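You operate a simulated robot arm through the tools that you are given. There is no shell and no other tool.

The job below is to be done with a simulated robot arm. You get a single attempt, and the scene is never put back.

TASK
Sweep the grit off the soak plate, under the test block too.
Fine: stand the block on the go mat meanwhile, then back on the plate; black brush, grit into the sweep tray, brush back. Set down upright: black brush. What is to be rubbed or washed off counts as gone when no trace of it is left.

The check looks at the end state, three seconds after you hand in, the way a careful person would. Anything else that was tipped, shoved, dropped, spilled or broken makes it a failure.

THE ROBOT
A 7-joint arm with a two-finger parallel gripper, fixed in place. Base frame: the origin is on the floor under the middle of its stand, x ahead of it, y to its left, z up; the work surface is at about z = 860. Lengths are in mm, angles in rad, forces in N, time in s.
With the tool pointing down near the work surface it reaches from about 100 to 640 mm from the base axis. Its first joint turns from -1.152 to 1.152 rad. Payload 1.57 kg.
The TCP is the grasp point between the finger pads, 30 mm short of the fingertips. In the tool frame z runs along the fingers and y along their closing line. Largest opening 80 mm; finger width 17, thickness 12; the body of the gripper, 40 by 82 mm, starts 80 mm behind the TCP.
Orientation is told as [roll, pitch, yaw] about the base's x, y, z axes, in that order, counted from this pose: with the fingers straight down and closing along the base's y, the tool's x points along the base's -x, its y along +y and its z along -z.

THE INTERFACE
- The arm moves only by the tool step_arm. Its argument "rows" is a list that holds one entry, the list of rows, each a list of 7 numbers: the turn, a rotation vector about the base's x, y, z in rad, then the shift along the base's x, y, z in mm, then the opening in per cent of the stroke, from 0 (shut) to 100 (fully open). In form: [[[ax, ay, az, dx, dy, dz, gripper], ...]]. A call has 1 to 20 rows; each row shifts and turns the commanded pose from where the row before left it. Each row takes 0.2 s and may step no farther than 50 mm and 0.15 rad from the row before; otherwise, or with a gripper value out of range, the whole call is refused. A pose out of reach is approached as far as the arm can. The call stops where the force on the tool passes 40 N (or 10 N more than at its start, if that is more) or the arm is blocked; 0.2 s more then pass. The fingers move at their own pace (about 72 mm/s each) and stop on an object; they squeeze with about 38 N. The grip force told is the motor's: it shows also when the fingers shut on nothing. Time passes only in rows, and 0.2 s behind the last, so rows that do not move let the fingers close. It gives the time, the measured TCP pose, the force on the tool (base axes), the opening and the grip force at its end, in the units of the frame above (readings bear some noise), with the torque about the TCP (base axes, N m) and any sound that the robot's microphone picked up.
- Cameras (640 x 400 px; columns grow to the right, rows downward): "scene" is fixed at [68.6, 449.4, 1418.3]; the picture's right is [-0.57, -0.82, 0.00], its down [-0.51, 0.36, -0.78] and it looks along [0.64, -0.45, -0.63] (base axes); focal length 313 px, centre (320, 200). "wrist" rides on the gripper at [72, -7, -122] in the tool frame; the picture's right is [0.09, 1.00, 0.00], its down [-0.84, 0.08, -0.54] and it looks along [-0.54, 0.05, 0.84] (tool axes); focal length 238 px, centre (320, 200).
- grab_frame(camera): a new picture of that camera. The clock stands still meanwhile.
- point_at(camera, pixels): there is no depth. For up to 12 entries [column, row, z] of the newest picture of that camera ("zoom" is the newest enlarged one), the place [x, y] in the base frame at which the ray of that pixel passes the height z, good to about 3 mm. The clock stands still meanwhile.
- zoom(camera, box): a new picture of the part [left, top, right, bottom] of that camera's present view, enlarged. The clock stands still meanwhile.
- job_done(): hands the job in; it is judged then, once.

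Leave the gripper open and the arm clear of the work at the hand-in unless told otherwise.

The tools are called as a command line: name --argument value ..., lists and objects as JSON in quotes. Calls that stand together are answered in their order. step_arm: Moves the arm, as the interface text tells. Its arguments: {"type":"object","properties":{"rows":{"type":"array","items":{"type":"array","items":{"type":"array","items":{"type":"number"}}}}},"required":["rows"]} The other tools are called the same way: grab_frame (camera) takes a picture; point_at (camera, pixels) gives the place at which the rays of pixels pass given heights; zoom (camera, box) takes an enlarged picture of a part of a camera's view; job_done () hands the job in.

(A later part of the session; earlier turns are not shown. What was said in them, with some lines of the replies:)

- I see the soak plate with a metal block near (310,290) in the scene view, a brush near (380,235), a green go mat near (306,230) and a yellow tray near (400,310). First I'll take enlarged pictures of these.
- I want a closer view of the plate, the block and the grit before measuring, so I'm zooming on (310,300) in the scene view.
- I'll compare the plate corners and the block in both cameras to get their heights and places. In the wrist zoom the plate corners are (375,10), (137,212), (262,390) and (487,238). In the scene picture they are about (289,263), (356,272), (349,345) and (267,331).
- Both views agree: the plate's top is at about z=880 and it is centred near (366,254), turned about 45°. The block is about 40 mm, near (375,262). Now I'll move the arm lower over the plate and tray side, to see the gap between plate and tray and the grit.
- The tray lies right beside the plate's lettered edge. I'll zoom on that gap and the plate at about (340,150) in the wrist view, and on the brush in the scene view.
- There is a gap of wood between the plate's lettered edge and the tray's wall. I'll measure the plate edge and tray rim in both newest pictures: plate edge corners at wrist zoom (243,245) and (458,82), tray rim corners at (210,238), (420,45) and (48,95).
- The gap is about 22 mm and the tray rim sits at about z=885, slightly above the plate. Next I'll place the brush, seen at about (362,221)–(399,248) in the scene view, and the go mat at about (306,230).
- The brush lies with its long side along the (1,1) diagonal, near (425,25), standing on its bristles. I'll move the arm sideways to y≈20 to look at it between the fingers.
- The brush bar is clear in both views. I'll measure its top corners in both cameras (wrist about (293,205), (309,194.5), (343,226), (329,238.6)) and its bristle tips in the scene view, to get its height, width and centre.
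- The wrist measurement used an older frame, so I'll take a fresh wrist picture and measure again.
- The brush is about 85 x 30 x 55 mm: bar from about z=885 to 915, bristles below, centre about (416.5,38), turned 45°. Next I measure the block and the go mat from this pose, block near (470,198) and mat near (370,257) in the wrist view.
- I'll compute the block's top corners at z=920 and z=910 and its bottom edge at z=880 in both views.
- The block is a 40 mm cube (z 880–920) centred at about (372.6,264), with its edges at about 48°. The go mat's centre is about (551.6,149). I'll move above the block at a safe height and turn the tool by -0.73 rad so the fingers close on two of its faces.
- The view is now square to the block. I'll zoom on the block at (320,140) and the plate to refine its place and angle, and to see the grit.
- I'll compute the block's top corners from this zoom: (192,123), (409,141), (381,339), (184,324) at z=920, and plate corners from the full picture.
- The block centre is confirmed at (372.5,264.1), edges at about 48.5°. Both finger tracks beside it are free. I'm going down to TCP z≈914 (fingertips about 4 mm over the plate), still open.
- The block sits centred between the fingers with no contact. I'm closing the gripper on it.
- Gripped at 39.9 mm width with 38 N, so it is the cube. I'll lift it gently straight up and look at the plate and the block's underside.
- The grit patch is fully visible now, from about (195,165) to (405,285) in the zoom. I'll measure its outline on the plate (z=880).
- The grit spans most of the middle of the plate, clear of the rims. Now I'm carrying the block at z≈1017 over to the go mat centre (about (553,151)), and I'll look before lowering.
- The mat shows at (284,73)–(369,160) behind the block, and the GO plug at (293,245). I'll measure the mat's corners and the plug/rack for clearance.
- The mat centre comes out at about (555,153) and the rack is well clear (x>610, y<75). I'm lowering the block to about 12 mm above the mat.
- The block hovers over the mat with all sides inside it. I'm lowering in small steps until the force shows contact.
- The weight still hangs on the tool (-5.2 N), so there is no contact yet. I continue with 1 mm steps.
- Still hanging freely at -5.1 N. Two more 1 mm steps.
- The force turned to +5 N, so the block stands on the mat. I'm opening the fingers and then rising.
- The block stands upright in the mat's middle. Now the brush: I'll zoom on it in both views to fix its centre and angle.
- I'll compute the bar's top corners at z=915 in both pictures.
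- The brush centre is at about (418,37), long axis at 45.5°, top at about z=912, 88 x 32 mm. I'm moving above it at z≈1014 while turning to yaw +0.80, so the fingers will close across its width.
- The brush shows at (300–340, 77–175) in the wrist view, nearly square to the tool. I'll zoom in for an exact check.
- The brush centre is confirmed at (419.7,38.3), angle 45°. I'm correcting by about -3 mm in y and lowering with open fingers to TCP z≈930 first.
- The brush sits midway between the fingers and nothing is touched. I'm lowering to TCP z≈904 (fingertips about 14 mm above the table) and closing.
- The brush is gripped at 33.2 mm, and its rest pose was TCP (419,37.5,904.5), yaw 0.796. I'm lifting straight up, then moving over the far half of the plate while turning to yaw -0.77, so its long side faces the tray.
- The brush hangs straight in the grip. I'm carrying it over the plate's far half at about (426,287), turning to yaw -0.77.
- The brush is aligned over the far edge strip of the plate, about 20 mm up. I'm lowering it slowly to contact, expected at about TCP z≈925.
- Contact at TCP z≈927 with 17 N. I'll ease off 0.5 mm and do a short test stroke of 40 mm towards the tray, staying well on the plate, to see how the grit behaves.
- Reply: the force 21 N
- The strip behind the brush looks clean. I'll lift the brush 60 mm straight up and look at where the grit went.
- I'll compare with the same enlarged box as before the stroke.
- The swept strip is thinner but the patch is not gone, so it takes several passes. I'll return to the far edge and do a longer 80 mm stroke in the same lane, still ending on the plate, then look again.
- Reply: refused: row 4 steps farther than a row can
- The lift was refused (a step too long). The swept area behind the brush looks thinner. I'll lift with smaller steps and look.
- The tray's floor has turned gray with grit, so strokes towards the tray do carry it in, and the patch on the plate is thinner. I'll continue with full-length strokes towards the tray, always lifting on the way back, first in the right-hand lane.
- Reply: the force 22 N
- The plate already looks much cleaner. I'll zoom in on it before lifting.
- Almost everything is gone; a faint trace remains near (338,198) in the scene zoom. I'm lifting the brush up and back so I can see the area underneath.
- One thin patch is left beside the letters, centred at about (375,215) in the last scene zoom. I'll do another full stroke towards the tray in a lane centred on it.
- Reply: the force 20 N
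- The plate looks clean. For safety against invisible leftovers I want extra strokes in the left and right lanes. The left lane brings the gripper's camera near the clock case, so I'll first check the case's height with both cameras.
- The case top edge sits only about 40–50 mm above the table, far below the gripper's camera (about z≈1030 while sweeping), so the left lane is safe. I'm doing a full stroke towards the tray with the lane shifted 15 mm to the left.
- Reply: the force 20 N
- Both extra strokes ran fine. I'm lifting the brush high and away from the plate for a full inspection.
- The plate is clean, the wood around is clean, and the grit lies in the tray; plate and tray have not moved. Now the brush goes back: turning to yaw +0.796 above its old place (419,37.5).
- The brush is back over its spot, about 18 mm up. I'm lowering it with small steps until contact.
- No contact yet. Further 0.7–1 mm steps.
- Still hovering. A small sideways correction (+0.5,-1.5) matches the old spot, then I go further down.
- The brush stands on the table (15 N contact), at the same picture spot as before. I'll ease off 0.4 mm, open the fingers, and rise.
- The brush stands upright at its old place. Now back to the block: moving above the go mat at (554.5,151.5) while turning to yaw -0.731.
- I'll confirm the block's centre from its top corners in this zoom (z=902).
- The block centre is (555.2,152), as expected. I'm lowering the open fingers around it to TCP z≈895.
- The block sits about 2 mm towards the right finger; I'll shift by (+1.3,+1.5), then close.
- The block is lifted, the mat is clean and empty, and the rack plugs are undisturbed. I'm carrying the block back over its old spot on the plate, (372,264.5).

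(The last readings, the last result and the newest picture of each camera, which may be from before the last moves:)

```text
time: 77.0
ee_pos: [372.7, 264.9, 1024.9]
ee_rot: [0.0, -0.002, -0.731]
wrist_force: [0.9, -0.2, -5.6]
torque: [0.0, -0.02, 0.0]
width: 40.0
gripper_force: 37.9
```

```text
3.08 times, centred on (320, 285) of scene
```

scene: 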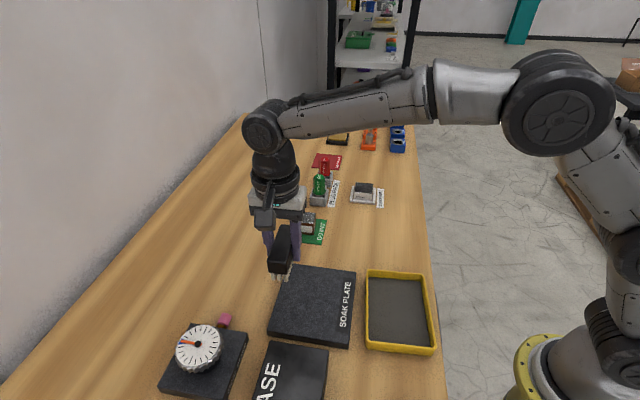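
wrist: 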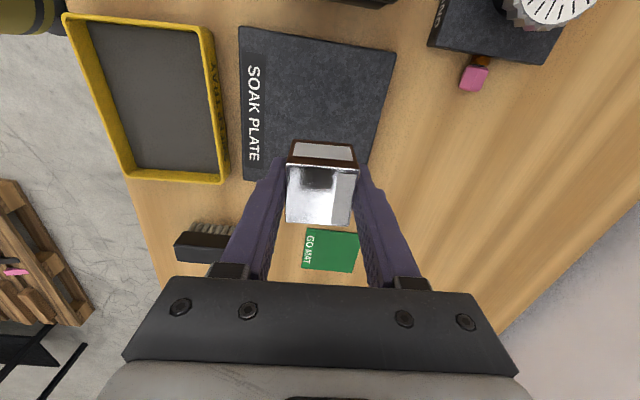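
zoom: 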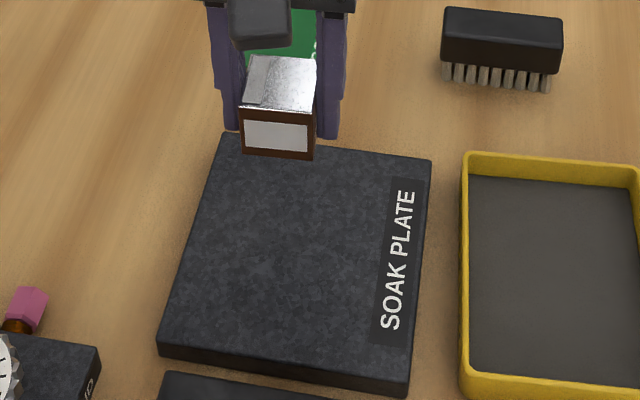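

Before setting it down I'll check the plate once more for any trace, in enlarged views.

zoom --camera "wrist" --box '[225, 15, 405, 165]'

zoom --camera "scene" --box '[280, 270, 360, 325]'

```text
2.67 times, centred on (315, 90) of wrist
```

zoom: 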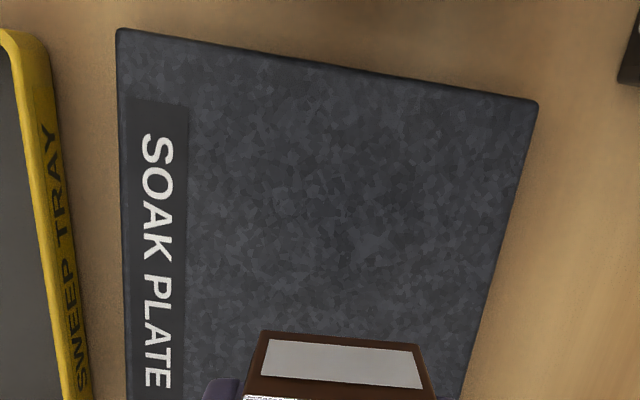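

```text
7.27 times, centred on (320, 298) of scene
```

zoom: 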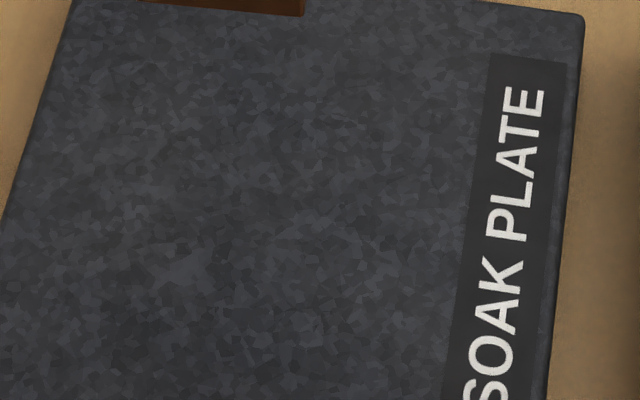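

No trace of grit in either view. I'm lowering the block to about 8 mm above the plate.

step_arm --rows '[[[0, 0, 0, 0, 0, -40, 0], [0, 0, 0, 0, 0, -35, 0], [0, 0, 0, 0, 0, -18, 0], [0, 0, 0, 0, 0, -8, 0], [0, 0, 0, 0, 0, 0, 0], [0, 0, 0, 0, 0, 0, 0]]]'

step_arm --rows '[[[0, 0, 0, 0, 0, -2, 0], [0, 0, 0, 0, 0, -2, 0], [0, 0, 0, 0, 0, 0, 0]]]'

zoom --camera "scene" --box '[250, 240, 380, 350]'

```text
time: 78.4
ee_pos: [372.4, 265.1, 919.5]
ee_rot: [0.001, -0.001, -0.731]
wrist_force: [0.3, 0.0, -4.8]
torque: [0.0, 0.02, -0.01]
width: 40.0
gripper_force: 38.0
```

```text
time: 79.2
ee_pos: [371.6, 266.8, 917.4]
ee_rot: [0.002, 0.0, -0.731]
wrist_force: [0.0, 0.3, -4.8]
torque: [-0.02, 0.02, -0.02]
width: 39.9
gripper_force: 38.1
```

```text
3.64 times, centred on (315, 295) of scene
```

zoom: 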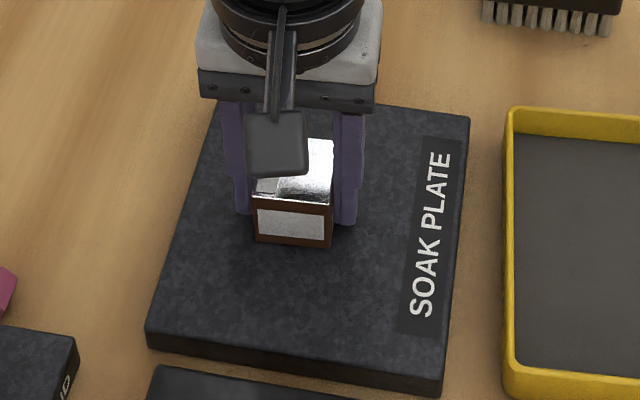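

The block hovers about 3 mm above the plate, about 1.5 mm left of its old spot. A small correction, then 1 mm steps to contact.

step_arm --rows '[[[0, 0, 0, -0.5, -1.3, -1, 0], [0, 0, 0, 0, 0, -1, 0], [0, 0, 0, 0, 0, 0, 0]]]'

step_arm --rows '[[[0, 0, 0, 0, 0, -0.8, 0], [0, 0, 0, 0, 0, 0, 0]]]'

```text
time: 80.0
ee_pos: [372.7, 263.1, 914.8]
ee_rot: [-0.001, 0.0, -0.732]
wrist_force: [0.4, -0.1, -4.8]
torque: [-0.01, -0.02, 0.0]
width: 39.8
gripper_force: 37.6
```

```text
time: 80.6
ee_pos: [371.8, 263.4, 914.4]
ee_rot: [0.001, 0.001, -0.73]
wrist_force: [-0.4, -1.0, -2.7]
torque: [-0.01, 0.06, 0.02]
width: 39.8
gripper_force: 37.7
```

The load is starting to ease (-2.7 N). One more small step down for firm contact.

step_arm --rows '[[[0, 0, 0, 0, 0, -0.5, 0], [0, 0, 0, 0, 0, 0, 0]]]'

```text
time: 81.2
ee_pos: [372.0, 263.4, 914.7]
ee_rot: [0.001, -0.001, -0.731]
wrist_force: [1.0, -4.2, 3.6]
torque: [-0.11, 0.2, 0.09]
width: 39.9
gripper_force: 38.0
```

The block now stands on the plate (+3.6 N). I'm opening the fingers and rising clear.

step_arm --rows '[[[0, 0, 0, 0, 0, 0, 60], [0, 0, 0, 0, 0, 0, 100], [0, 0, 0, 0, 0, 0, 100]]]'

step_arm --rows '[[[0, 0, 0, 0, 0, 10, 100], [0, 0, 0, 0, 0, 30, 100], [0, 0, 0, 0, 0, 40, 100], [0, 0, 0, 0, 0, 45, 100], [0, 0, 0, 0, 0, 45, 100], [0, 0, 0, 0, 0, 0, 100]]]'

grab_frame --camera "scene"

zoom --camera "scene" --box '[260, 255, 370, 350]'

zoom --camera "wrist" --box '[220, 20, 420, 210]'

```text
time: 82.0
ee_pos: [372.4, 263.8, 915.2]
ee_rot: [-0.001, 0.0, -0.731]
wrist_force: [-0.4, -0.3, -0.6]
torque: [0.03, 0.01, -0.03]
width: 80.1
gripper_force: 0.1
```

```text
time: 83.4
ee_pos: [375.8, 263.0, 1085.8]
ee_rot: [0.0, -0.001, -0.731]
wrist_force: [-0.7, 0.6, -0.7]
torque: [0.01, 0.0, 0.0]
width: 79.9
gripper_force: 0.0
```

```text
taken
```

scene: 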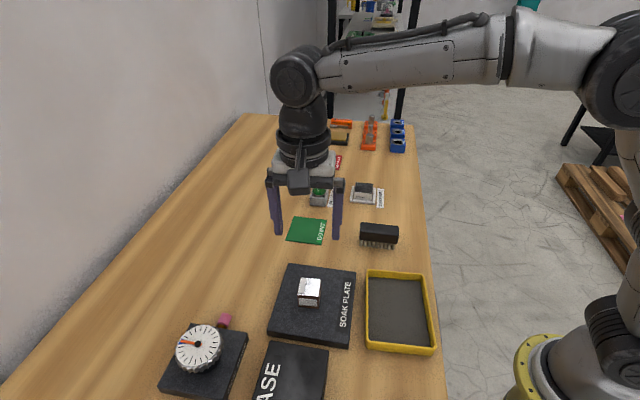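

```text
4.21 times, centred on (315, 302) of scene
```

zoom: 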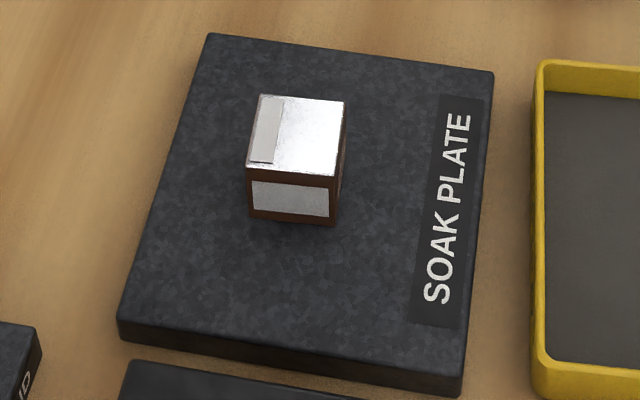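

```text
2.11 times, centred on (320, 115) of wrist
```

zoom: 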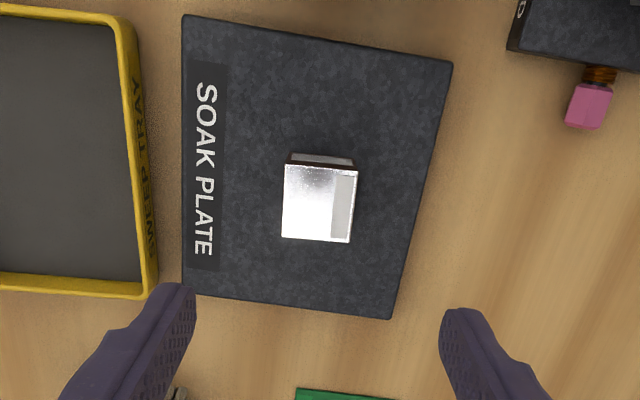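

The block is back at its original spot on a clean plate, and tray, brush and mat are in place. I'm moving the arm up and away to its starting area, fingers open, for a last look.

step_arm --rows '[[[0, 0, 0.122, 0, -20, 20, 100], [0, 0, 0.122, 0, -30, 20, 100], [0, 0, 0.122, 0, -30, 20, 100], [0, 0, 0.122, 0, -30, 20, 100], [0, 0, 0.122, 0, -30, 20, 100], [0, 0, 0.121, 0, -30, 18, 100], [0, 0, 0, 0, 0, 0, 100], [0, 0, 0, 0, 0, 0, 100]]]'

grab_frame --camera "scene"

grab_frame --camera "wrist"

zoom --camera "scene" --box '[250, 190, 450, 370]'

```text
time: 85.2
ee_pos: [372.4, 94.1, 1202.8]
ee_rot: [0.0, 0.0, 0.001]
wrist_force: [-0.6, 0.3, 0.6]
torque: [0.01, -0.01, 0.01]
width: 80.0
gripper_force: 0.1
```

```text
taken
```

scene: 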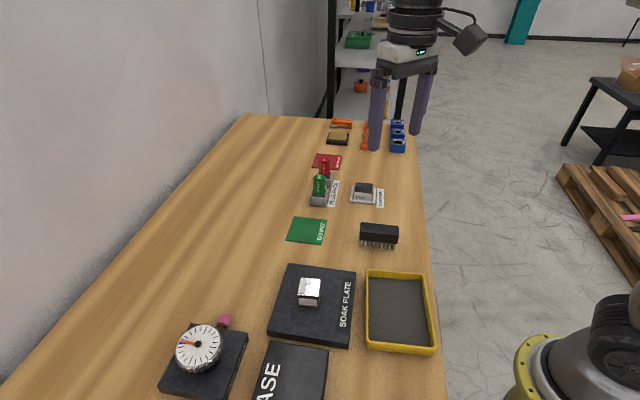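

```text
taken
```

wrist: 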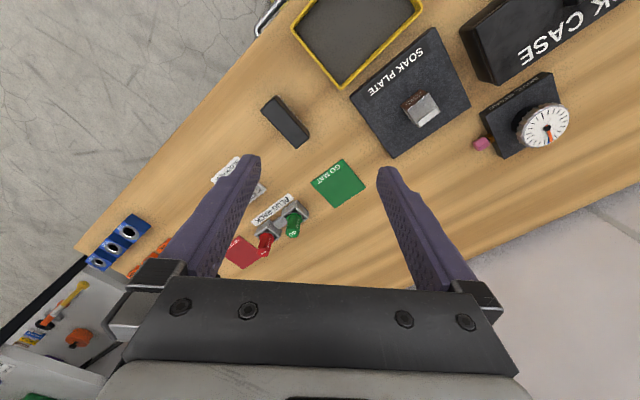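

```text
2.22 times, centred on (350, 280) of scene
```

zoom: 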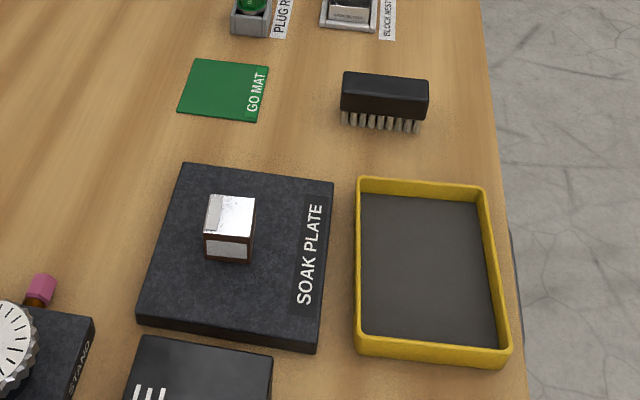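

The last look shows the plate clean, with the block back where it stood. The grit is in the tray, the brush is upright at its old place, and everything else is where it was. The arm is clear with the gripper open, so I'm handing in.

job_done

```text
The job is handed in.
```

The job is done and handed in: the soak plate is swept clean, including under the test block, and the grit is in the sweep tray. I saw no trace of grit on the plate, the go mat or the wood around them in the enlarged views.

- **Test block:** it stood on the go mat while I swept and is now back on the plate, at its original spot to within a few millimetres.
- **Black brush:** it stands upright on its bristles, within about 3 mm of where it started.
- **Everything else:** the last pictures show nothing tipped or moved. The arm is clear of the work with the gripper open.
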